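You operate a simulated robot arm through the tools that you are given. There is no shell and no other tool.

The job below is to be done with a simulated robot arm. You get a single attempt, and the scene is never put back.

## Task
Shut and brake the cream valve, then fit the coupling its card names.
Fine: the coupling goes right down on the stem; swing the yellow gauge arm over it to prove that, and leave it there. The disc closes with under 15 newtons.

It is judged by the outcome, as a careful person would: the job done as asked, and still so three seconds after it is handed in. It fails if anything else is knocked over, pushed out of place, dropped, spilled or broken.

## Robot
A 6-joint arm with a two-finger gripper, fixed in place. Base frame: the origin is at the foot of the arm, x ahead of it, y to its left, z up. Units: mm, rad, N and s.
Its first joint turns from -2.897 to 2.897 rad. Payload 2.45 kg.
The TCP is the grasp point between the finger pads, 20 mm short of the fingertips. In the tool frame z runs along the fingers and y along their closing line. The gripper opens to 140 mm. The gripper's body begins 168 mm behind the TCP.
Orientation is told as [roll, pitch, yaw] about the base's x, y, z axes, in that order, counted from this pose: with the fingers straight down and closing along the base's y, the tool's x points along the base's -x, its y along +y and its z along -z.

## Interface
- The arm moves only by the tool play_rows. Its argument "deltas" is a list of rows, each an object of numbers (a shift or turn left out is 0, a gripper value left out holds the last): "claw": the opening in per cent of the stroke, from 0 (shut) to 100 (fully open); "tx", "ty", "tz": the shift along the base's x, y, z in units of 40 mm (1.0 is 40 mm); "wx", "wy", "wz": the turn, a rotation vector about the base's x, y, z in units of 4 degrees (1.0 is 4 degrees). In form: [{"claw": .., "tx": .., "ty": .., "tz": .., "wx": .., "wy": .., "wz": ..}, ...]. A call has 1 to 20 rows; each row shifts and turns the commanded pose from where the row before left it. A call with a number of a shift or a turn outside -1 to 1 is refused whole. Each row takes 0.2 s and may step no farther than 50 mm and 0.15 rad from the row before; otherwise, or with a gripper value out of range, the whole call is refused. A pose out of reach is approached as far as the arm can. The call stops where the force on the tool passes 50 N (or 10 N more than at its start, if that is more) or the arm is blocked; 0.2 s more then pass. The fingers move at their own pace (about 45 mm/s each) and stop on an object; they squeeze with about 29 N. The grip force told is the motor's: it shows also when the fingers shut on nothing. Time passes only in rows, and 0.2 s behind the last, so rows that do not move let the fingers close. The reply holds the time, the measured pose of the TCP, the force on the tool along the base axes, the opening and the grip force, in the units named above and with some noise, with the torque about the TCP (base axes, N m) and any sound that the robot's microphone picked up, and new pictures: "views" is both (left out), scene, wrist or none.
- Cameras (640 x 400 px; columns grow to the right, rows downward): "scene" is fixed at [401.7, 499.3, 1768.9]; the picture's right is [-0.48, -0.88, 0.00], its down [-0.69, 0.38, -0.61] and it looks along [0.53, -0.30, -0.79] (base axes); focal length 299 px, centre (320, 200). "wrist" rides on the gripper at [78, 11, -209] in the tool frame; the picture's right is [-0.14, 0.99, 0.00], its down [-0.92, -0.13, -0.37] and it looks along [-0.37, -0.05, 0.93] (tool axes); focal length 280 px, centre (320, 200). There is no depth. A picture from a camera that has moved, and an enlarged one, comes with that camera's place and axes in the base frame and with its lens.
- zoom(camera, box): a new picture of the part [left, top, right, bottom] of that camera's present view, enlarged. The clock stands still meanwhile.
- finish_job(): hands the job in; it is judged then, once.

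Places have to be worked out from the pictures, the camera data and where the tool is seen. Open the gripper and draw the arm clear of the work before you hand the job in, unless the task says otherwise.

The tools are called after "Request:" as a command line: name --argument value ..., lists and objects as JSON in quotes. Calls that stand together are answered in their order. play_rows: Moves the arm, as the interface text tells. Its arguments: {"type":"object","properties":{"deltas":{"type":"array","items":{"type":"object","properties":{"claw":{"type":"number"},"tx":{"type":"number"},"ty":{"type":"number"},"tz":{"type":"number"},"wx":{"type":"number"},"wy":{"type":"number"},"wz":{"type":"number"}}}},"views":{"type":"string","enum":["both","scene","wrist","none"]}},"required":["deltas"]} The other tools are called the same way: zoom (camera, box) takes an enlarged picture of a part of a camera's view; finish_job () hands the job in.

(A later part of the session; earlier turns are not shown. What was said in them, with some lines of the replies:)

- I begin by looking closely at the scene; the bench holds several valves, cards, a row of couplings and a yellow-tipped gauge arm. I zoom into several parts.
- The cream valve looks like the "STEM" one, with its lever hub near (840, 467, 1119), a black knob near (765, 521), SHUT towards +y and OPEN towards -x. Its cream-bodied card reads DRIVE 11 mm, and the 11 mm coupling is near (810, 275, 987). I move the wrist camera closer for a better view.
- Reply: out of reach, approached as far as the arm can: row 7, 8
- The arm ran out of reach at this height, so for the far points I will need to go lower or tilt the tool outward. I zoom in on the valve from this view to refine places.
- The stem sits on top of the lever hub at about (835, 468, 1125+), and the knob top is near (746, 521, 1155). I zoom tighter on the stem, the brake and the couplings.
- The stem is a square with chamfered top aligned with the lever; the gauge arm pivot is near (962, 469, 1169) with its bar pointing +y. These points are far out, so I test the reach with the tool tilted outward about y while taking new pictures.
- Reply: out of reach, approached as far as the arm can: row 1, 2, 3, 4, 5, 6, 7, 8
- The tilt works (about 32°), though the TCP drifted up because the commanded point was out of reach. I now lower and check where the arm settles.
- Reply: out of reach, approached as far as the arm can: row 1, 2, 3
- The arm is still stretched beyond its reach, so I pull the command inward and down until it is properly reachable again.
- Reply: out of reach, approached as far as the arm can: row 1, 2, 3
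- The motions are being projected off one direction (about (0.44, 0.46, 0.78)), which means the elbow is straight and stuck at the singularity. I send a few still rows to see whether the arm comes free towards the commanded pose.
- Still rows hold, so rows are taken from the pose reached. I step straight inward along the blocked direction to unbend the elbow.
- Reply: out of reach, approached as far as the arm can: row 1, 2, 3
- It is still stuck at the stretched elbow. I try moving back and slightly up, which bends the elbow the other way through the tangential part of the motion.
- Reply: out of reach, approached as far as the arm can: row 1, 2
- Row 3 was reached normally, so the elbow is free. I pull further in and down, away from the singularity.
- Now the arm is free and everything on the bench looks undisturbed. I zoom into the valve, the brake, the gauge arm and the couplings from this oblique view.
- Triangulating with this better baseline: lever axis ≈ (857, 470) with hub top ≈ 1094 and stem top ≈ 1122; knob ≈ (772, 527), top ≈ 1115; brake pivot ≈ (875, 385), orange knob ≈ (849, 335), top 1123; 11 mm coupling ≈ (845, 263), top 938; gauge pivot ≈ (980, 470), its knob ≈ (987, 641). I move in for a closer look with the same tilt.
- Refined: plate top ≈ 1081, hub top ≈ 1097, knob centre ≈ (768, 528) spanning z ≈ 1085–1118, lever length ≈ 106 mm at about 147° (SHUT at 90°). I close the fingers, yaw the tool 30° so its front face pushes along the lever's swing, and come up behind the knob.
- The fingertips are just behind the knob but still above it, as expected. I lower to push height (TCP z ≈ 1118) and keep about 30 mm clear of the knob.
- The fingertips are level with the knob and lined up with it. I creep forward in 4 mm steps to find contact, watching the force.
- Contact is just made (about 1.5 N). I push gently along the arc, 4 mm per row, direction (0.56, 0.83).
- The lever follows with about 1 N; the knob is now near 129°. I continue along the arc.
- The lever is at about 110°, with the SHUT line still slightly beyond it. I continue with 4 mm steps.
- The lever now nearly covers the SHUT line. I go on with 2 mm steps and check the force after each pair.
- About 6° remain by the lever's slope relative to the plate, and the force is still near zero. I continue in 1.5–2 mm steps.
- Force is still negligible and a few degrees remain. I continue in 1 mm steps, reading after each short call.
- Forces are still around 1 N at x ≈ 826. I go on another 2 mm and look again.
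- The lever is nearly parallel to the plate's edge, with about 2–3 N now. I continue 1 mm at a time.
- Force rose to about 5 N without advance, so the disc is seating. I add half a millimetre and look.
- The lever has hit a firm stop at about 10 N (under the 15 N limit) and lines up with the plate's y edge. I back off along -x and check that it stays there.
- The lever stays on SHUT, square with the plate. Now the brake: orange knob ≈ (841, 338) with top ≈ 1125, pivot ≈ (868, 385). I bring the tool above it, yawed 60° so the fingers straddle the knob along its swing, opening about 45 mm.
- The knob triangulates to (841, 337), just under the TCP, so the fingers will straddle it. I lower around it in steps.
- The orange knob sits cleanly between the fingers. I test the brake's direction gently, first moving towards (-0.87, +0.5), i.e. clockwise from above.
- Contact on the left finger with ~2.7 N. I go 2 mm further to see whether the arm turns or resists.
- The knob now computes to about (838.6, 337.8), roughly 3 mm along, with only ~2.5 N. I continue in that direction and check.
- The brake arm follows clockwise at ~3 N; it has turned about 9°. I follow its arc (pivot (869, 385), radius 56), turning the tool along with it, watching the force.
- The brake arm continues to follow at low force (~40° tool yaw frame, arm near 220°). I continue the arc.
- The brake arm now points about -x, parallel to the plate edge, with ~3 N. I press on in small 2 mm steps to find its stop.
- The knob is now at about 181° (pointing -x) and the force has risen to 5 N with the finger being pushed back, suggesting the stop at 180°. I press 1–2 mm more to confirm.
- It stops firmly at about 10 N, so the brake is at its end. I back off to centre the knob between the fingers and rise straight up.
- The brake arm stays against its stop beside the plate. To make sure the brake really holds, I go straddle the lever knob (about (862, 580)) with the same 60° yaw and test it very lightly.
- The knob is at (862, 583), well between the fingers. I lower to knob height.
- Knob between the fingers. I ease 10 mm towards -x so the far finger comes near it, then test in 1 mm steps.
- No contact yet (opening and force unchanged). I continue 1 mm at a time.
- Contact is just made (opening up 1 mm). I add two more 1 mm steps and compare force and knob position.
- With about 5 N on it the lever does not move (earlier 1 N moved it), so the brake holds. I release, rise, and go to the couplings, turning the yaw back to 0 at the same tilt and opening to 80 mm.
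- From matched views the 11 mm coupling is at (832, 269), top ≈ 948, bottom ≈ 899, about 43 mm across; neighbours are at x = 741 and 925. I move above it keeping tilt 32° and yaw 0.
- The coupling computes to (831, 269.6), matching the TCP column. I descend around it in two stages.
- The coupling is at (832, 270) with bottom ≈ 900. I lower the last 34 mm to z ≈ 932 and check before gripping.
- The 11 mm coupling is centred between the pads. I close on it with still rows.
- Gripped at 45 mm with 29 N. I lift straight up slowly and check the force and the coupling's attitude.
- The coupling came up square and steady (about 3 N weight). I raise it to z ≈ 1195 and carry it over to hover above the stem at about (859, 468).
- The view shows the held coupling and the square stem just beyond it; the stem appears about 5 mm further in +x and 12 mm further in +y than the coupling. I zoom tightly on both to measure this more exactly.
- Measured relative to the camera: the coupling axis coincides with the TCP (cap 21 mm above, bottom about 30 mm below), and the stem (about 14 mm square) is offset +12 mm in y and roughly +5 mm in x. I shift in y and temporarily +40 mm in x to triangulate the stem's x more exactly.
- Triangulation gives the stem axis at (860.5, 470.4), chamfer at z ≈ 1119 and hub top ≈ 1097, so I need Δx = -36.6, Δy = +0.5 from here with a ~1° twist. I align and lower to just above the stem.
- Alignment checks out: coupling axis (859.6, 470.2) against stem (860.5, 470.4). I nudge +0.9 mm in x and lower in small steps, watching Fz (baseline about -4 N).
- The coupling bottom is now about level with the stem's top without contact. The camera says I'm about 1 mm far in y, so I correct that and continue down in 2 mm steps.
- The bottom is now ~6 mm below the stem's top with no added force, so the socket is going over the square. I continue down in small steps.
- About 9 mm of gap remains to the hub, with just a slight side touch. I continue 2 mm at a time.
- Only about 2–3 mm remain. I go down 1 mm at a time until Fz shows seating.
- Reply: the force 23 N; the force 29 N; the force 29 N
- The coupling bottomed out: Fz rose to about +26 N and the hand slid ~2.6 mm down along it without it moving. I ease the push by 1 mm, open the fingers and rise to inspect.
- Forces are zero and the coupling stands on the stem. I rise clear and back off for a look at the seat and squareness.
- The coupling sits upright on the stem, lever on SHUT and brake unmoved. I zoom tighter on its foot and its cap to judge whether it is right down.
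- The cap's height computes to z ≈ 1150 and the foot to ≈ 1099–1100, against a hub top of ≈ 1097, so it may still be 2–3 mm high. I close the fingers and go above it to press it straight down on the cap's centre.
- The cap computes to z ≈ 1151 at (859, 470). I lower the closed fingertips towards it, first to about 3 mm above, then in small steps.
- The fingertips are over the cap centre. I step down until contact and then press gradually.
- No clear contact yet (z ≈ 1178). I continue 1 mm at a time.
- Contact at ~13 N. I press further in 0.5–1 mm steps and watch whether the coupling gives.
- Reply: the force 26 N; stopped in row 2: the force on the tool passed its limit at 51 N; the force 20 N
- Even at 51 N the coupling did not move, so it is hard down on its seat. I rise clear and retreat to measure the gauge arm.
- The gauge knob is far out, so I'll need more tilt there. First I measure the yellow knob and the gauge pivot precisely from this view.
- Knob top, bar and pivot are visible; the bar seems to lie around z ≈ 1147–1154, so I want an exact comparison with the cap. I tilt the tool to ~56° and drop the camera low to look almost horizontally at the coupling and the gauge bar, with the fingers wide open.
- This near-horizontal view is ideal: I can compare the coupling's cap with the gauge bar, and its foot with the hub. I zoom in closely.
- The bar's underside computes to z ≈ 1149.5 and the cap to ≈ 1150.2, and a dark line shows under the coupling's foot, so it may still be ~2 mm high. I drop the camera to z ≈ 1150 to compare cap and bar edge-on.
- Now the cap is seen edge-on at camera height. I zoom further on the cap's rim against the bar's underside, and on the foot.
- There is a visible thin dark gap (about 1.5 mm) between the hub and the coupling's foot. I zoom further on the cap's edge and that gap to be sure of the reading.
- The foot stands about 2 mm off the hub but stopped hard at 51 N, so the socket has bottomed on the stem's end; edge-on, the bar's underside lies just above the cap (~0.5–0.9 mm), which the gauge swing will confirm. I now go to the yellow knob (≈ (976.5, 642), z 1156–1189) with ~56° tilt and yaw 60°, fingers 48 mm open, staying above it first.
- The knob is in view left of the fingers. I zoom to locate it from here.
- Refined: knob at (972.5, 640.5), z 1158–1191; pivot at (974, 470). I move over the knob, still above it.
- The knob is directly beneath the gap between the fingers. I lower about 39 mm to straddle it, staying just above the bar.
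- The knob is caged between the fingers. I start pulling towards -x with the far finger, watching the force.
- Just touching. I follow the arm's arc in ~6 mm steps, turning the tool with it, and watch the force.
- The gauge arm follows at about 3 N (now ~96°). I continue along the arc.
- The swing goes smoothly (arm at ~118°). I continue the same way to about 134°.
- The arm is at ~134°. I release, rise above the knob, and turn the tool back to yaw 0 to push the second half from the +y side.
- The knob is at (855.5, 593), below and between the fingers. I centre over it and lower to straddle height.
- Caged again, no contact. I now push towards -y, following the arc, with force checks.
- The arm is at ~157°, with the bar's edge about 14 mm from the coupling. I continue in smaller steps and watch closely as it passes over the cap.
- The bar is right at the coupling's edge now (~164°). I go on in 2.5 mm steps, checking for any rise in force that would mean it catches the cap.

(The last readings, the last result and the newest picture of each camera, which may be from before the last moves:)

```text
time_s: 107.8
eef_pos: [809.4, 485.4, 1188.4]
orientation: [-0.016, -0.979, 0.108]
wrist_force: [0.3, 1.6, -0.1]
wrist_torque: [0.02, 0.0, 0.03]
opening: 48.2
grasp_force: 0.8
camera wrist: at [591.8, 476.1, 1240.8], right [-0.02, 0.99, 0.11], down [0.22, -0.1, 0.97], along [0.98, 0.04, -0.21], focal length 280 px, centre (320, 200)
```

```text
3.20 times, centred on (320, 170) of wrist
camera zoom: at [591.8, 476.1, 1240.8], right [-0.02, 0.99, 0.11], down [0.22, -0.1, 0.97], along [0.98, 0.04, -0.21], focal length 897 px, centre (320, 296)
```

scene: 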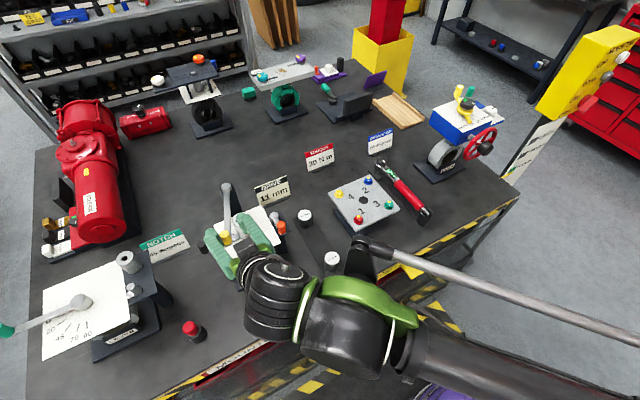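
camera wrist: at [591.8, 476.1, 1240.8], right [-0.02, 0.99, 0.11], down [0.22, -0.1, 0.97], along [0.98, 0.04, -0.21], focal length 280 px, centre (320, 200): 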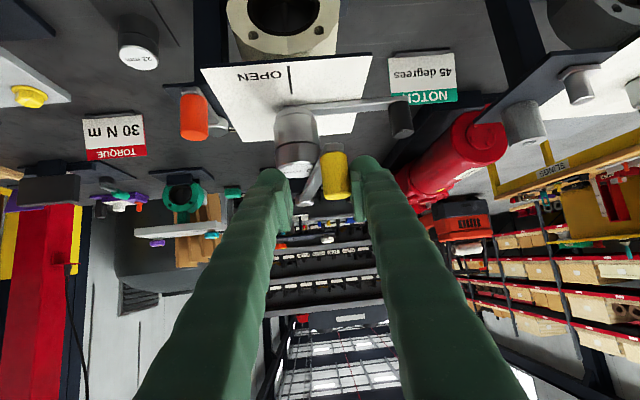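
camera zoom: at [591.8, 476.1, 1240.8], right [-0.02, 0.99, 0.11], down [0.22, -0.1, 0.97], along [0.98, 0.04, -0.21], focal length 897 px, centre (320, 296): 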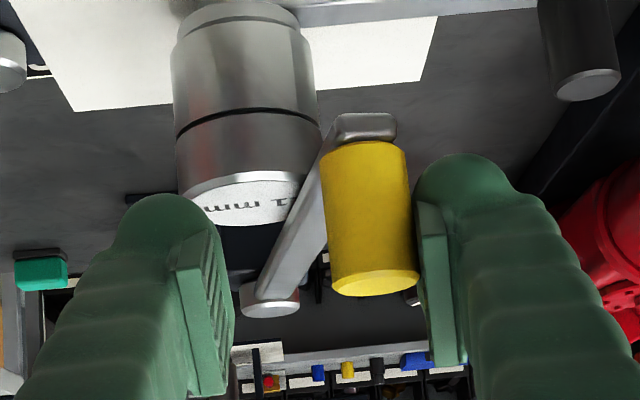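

The bar is now passing over the cap with no rise in force, so the gauge clears the coupling. I continue towards the centre.

Request:
play_rows --deltas '[{"tx": -0.004, "ty": -0.07}, {"tx": -0.003, "ty": -0.07}, {"tx": -0.002, "ty": -0.07}]' --views "none"

Request:
play_rows --deltas '[{"ty": -0.07}, {"ty": -0.07}]' --views "both"

Request:
zoom --camera "wrist" --box '[220, 110, 420, 230]'

Request:
zoom --camera "scene" --box '[180, 170, 280, 250]'

```text
time_s: 108.6
eef_pos: [809.3, 476.6, 1189.9]
orientation: [-0.016, -0.978, 0.108]
wrist_force: [0.5, 1.6, 0.7]
wrist_torque: [0.05, -0.02, -0.01]
opening: 48.1
grasp_force: 1.0
```

```text
time_s: 109.2
eef_pos: [808.8, 471.1, 1189.2]
orientation: [-0.014, -0.98, 0.11]
wrist_force: [-1.2, 1.5, 0.2]
wrist_torque: [-0.01, 0.02, 0.01]
opening: 48.3
grasp_force: 0.4
camera wrist: at [591.2, 462.3, 1240.7], right [-0.02, 0.99, 0.11], down [0.22, -0.1, 0.97], along [0.98, 0.04, -0.21], focal length 280 px, centre (320, 200)
```

scene: 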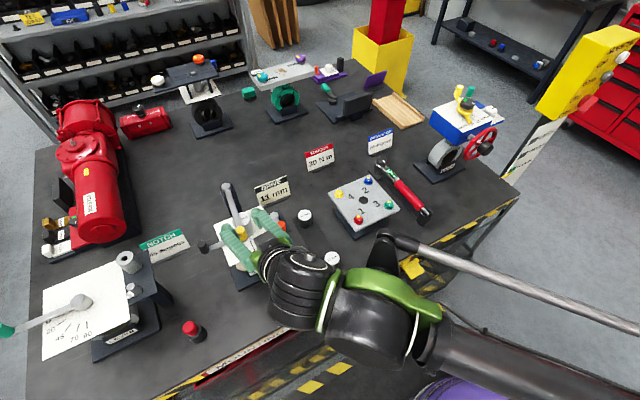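
wrist: 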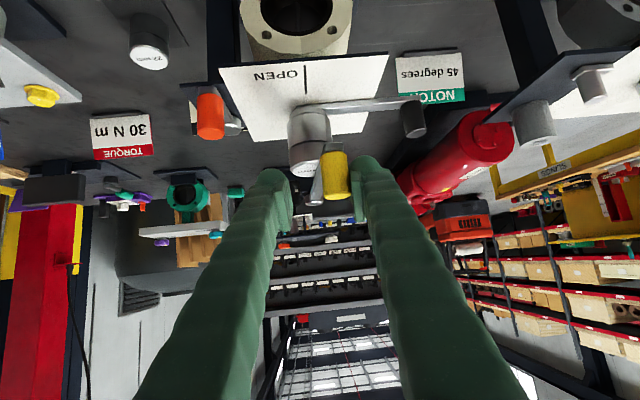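

```text
3.20 times, centred on (320, 170) of wrist
camera zoom: at [591.2, 462.3, 1240.7], right [-0.02, 0.99, 0.11], down [0.22, -0.1, 0.97], along [0.98, 0.04, -0.21], focal length 897 px, centre (320, 296)
```

zoom: 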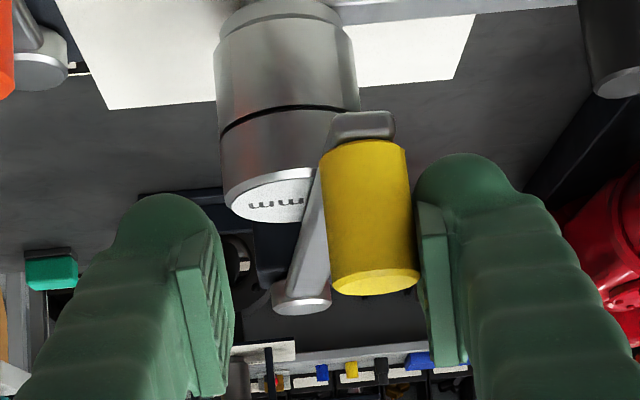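

```text
5.00 times, centred on (230, 210) of scene
camera zoom: at [401.7, 499.3, 1768.9], right [-0.48, -0.88, 0.0], down [-0.69, 0.38, -0.61], along [0.53, -0.3, -0.79], focal length 1496 px, centre (770, 150)
```

zoom: 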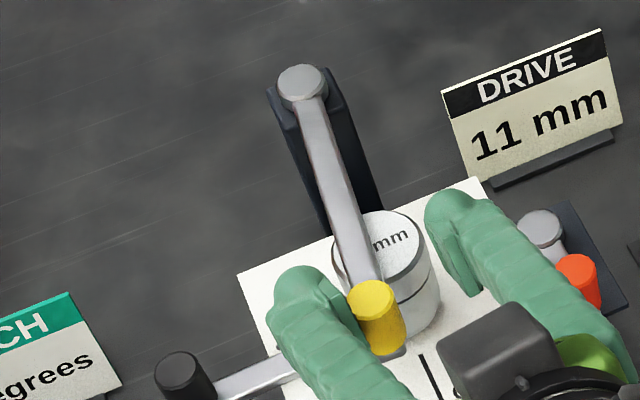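

The bar lies over the cap now (~176°). I take it the last ~13 mm to the centre line in small steps.

Request:
play_rows --deltas '[{"ty": -0.0625}, {"ty": -0.0625}]' --views "none"

Request:
play_rows --deltas '[{"ty": -0.0625}, {"ty": -0.05}]' --views "wrist"

Request:
zoom --camera "wrist" --box '[220, 110, 420, 230]'

Request:
zoom --camera "scene" --box '[180, 170, 280, 250]'

```text
time_s: 109.8
eef_pos: [809.8, 466.3, 1189.1]
orientation: [-0.015, -0.98, 0.107]
wrist_force: [-0.5, 1.7, -0.1]
wrist_torque: [0.0, 0.0, 0.0]
opening: 48.5
grasp_force: 0.6
```

```text
time_s: 110.4
eef_pos: [808.7, 461.8, 1189.8]
orientation: [-0.013, -0.979, 0.108]
wrist_force: [-1.0, 0.8, -1.0]
wrist_torque: [0.01, 0.02, 0.03]
opening: 48.0
grasp_force: 0.6
camera wrist: at [591.2, 452.4, 1241.8], right [-0.02, 0.99, 0.11], down [0.22, -0.1, 0.97], along [0.98, 0.04, -0.21], focal length 280 px, centre (320, 200)
```

wrist: 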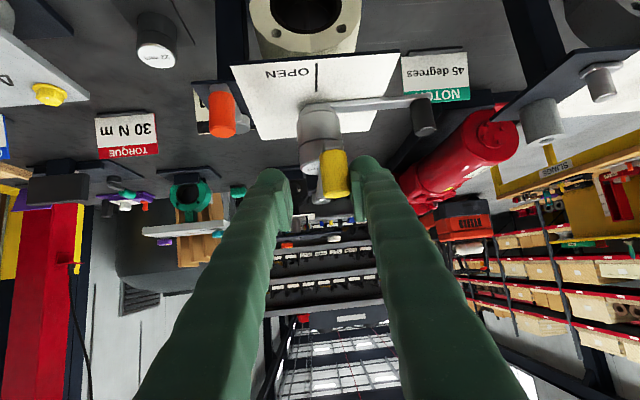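

```text
3.20 times, centred on (320, 170) of wrist
camera zoom: at [591.2, 452.4, 1241.8], right [-0.02, 0.99, 0.11], down [0.22, -0.1, 0.97], along [0.98, 0.04, -0.21], focal length 897 px, centre (320, 296)
```

zoom: 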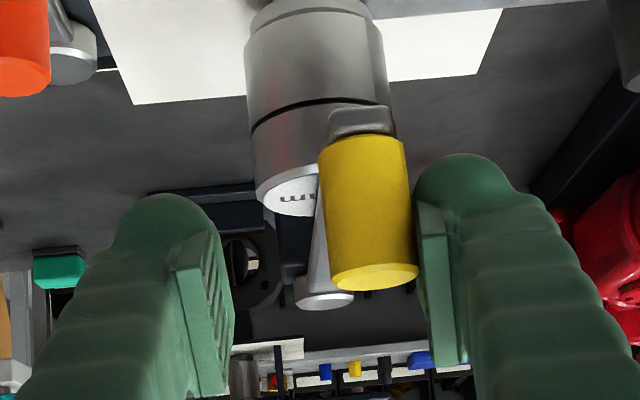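

```text
5.00 times, centred on (230, 210) of scene
camera zoom: at [401.7, 499.3, 1768.9], right [-0.48, -0.88, 0.0], down [-0.69, 0.38, -0.61], along [0.53, -0.3, -0.79], focal length 1496 px, centre (770, 150)
```

zoom: 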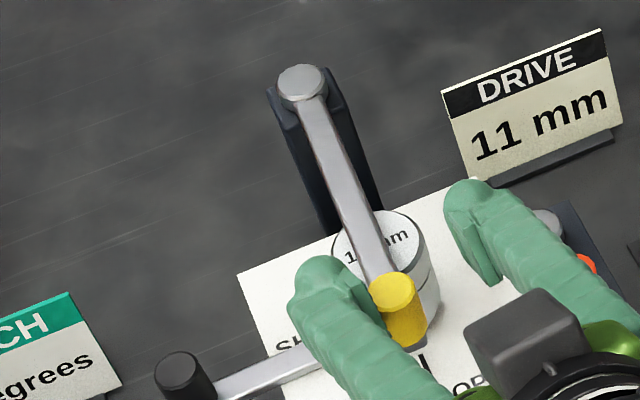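

Request:
play_rows --deltas '[{"ty": -0.05}, {"ty": -0.05}]' --views "none"

Request:
play_rows --deltas '[{"ty": -0.04}, {}]' --views "both"

Request:
zoom --camera "wrist" --box '[220, 110, 420, 230]'

Request:
zoom --camera "scene" --box '[180, 170, 280, 250]'

```text
time_s: 111.0
eef_pos: [809.4, 457.7, 1190.3]
orientation: [-0.013, -0.978, 0.107]
wrist_force: [-0.8, 1.1, -0.3]
wrist_torque: [-0.04, -0.02, 0.01]
opening: 48.2
grasp_force: 0.7
```

```text
time_s: 111.6
eef_pos: [809.3, 457.0, 1190.8]
orientation: [-0.012, -0.978, 0.109]
wrist_force: [0.3, 2.4, -0.4]
wrist_torque: [-0.01, -0.01, -0.05]
opening: 48.8
grasp_force: 1.0
camera wrist: at [591.2, 447.2, 1242.0], right [-0.02, 0.99, 0.11], down [0.22, -0.1, 0.97], along [0.98, 0.04, -0.21], focal length 280 px, centre (320, 200)
```

scene: 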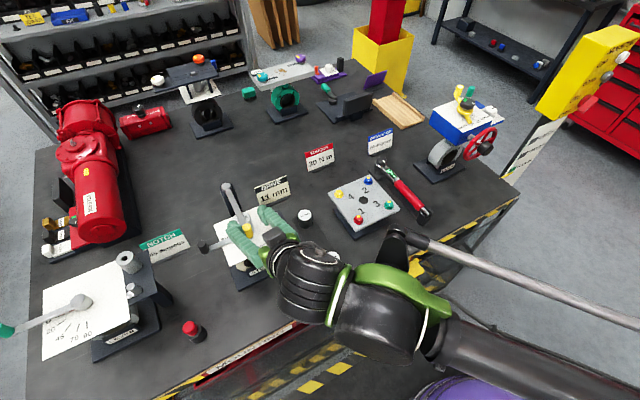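
wrist: 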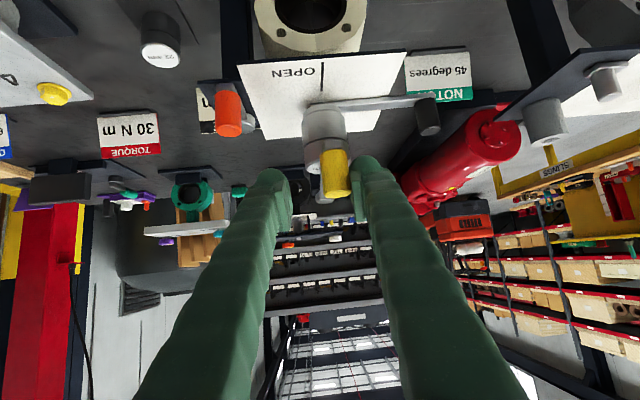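

```text
3.20 times, centred on (320, 170) of wrist
camera zoom: at [591.2, 447.2, 1242.0], right [-0.02, 0.99, 0.11], down [0.22, -0.1, 0.97], along [0.98, 0.04, -0.21], focal length 897 px, centre (320, 296)
```

zoom: 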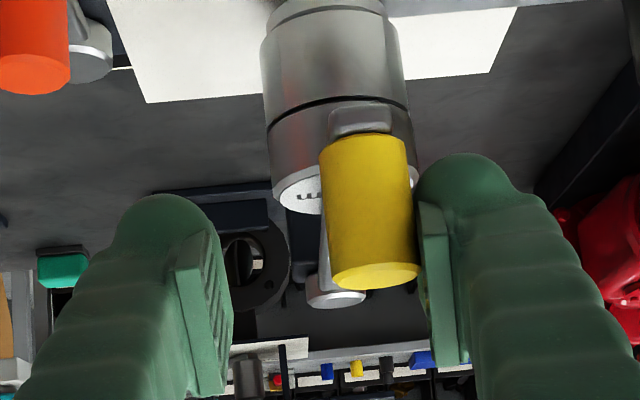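

```text
5.00 times, centred on (230, 210) of scene
camera zoom: at [401.7, 499.3, 1768.9], right [-0.48, -0.88, 0.0], down [-0.69, 0.38, -0.61], along [0.53, -0.3, -0.79], focal length 1496 px, centre (770, 150)
```

zoom: 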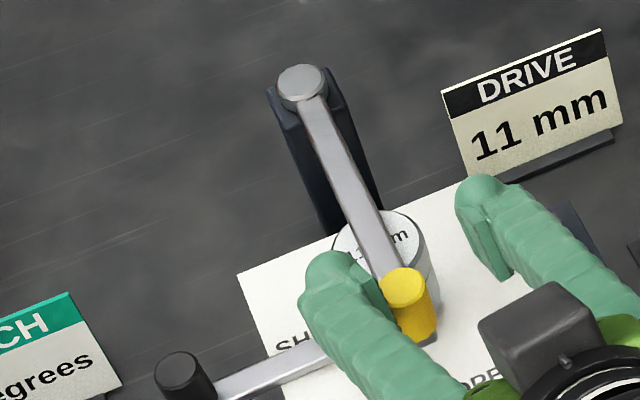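

The arm is at 180°, lying across the middle of the cap (knob at (804, 469)). I try 1.5 mm more to see whether there is a stop there.

Request:
play_rows --deltas '[{"ty": -0.0375}, {}]' --views "none"

```text
time_s: 112.2
eef_pos: [808.9, 454.5, 1191.2]
orientation: [-0.012, -0.979, 0.109]
wrist_force: [-1.4, 6.2, 3.1]
wrist_torque: [0.06, 0.03, -0.01]
opening: 51.4
grasp_force: 2.7
```

It met its stop (force rising to 6 N), so the gauge arm is fully home over the coupling. I back the fingers off to centre, rise straight up, and withdraw.

Request:
play_rows --deltas '[{"ty": 0.1}, {"ty": 0.22}, {"tz": 0.5}, {"tz": 0.8}, {"tz": 0.5, "tx": -0.5}, {"tx": -0.9}, {"tx": -0.9}, {"tx": -0.9, "ty": -0.3}, {"tx": -0.9, "ty": -0.3}]' --views "both"

Request:
zoom --camera "scene" --box '[190, 170, 310, 280]'

Request:
zoom --camera "wrist" --box '[240, 100, 440, 240]'

```text
time_s: 114.2
eef_pos: [645.3, 443.7, 1261.4]
orientation: [-0.015, -0.979, 0.11]
wrist_force: [0.9, 0.2, -0.3]
wrist_torque: [-0.02, 0.01, -0.03]
opening: 47.7
grasp_force: 0.1
camera wrist: at [427.6, 434.2, 1313.2], right [-0.02, 0.99, 0.11], down [0.22, -0.1, 0.97], along [0.98, 0.04, -0.21], focal length 280 px, centre (320, 200)
```

scene: 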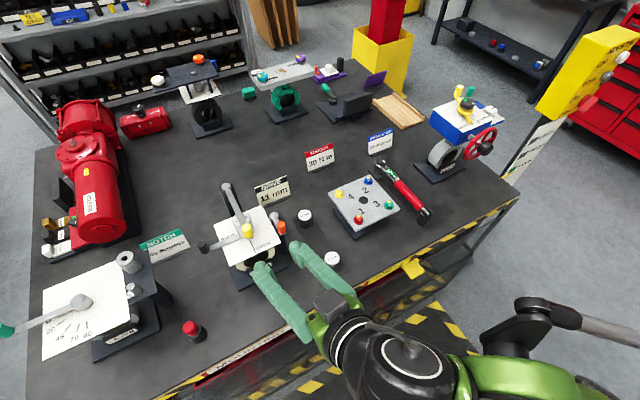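
wrist: 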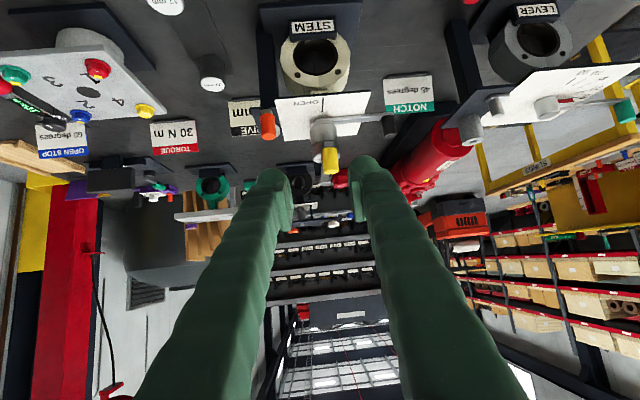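

```text
3.64 times, centred on (250, 225) of scene
camera zoom: at [401.7, 499.3, 1768.9], right [-0.48, -0.88, 0.0], down [-0.69, 0.38, -0.61], along [0.53, -0.3, -0.79], focal length 1088 px, centre (574, 109)
```

zoom: 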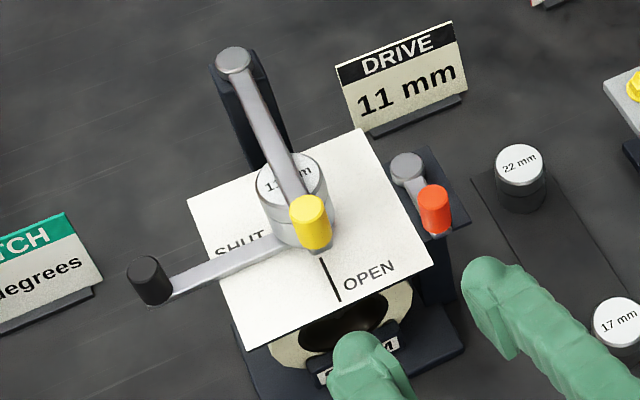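

```text
2.86 times, centred on (340, 170) of wrist
camera zoom: at [427.6, 434.2, 1313.2], right [-0.02, 0.99, 0.11], down [0.22, -0.1, 0.97], along [0.98, 0.04, -0.21], focal length 801 px, centre (263, 286)
```

zoom: 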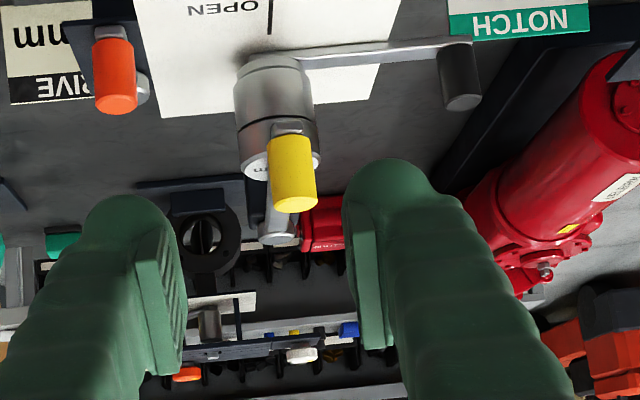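

Everything is in place: lever on SHUT, brake arm at its stop, coupling on the stem and the gauge arm resting across its cap. I open the gripper, draw the arm well clear and take a final look.

Request:
play_rows --deltas '[{"claw": 100, "tx": -0.8, "ty": -0.2, "tz": 0.2}, {"tx": -0.8, "ty": -0.2, "tz": 0.2}, {"tx": -0.8, "ty": -0.2, "tz": 0.2}, {"tx": -0.8, "ty": -0.2, "tz": 0.2}, {"tx": -0.6, "ty": -0.2, "tz": 0.2}, {}, {}, {}, {}]' --views "both"

Request:
zoom --camera "scene" --box '[190, 170, 310, 280]'

Request:
zoom --camera "wrist" --box '[260, 120, 400, 220]'

```text
time_s: 116.2
eef_pos: [494.6, 403.1, 1302.7]
orientation: [-0.015, -0.977, 0.11]
wrist_force: [-0.5, 0.6, 0.2]
wrist_torque: [0.0, 0.03, 0.02]
opening: 139.9
grasp_force: 0.2
camera wrist: at [275.3, 394.6, 1353.8], right [-0.02, 0.99, 0.11], down [0.22, -0.1, 0.97], along [0.98, 0.04, -0.21], focal length 280 px, centre (320, 200)
```

scene: 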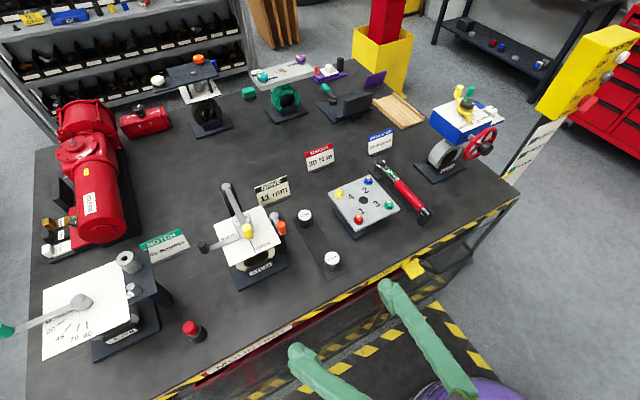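
wrist: 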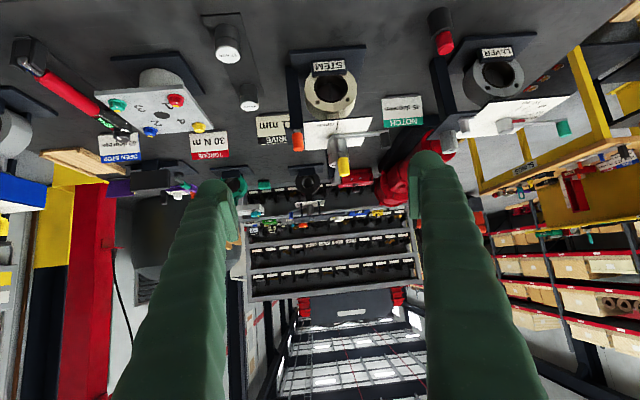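

```text
3.64 times, centred on (250, 225) of scene
camera zoom: at [401.7, 499.3, 1768.9], right [-0.48, -0.88, 0.0], down [-0.69, 0.38, -0.61], along [0.53, -0.3, -0.79], focal length 1088 px, centre (574, 109)
```

zoom: 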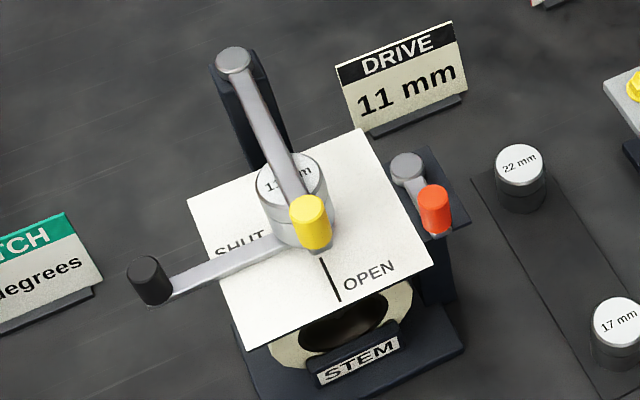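

```text
4.00 times, centred on (330, 170) of wrist
camera zoom: at [275.3, 394.6, 1353.8], right [-0.02, 0.99, 0.11], down [0.22, -0.1, 0.97], along [0.98, 0.04, -0.21], focal length 1122 px, centre (280, 320)
```

zoom: 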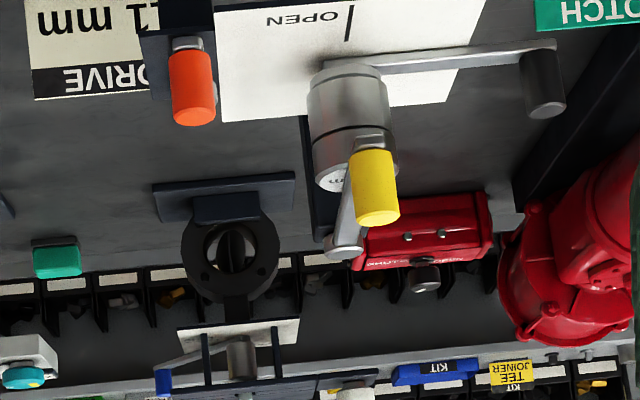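

The final view shows the valve shut and braked and the 11 mm coupling on the stem. The yellow gauge arm lies over the coupling, the other items are undisturbed, and the arm is clear with the gripper open. I hand the job in.

Request:
finish_job

```text
The job is handed in.
```

The cream valve is shut and braked, the 11 mm coupling is on its stem, and the yellow gauge arm lies across the coupling. I've handed the job in, with the gripper open and the arm clear. One thing is uncertain: a gap of about 2 mm shows between the foot of the coupling and the hub.

- **Valve:** the lever moved with 1–3 N and met its stop at SHUT at about 10 N, under the 15 N limit. It stayed there when I backed off.
- **Brake:** the orange lever turned clockwise (seen from above) to a firm stop. I then pushed the valve lever with about 5 N and it did not move, so the brake holds.
- **Coupling:** I fitted the 11 mm one, as the DRIVE card says. It slid down freely, stopped hard, and did not move when pressed with about 50 N. I take the gap to mean the socket has bottomed on the end of the stem, but I couldn't see inside to confirm that.
- **Gauge:** the arm swung over the coupling to its own stop without catching. By my measurements it clears the cap by less than 1 mm.

Nothing else on the bench looks moved or knocked in the final pictures.
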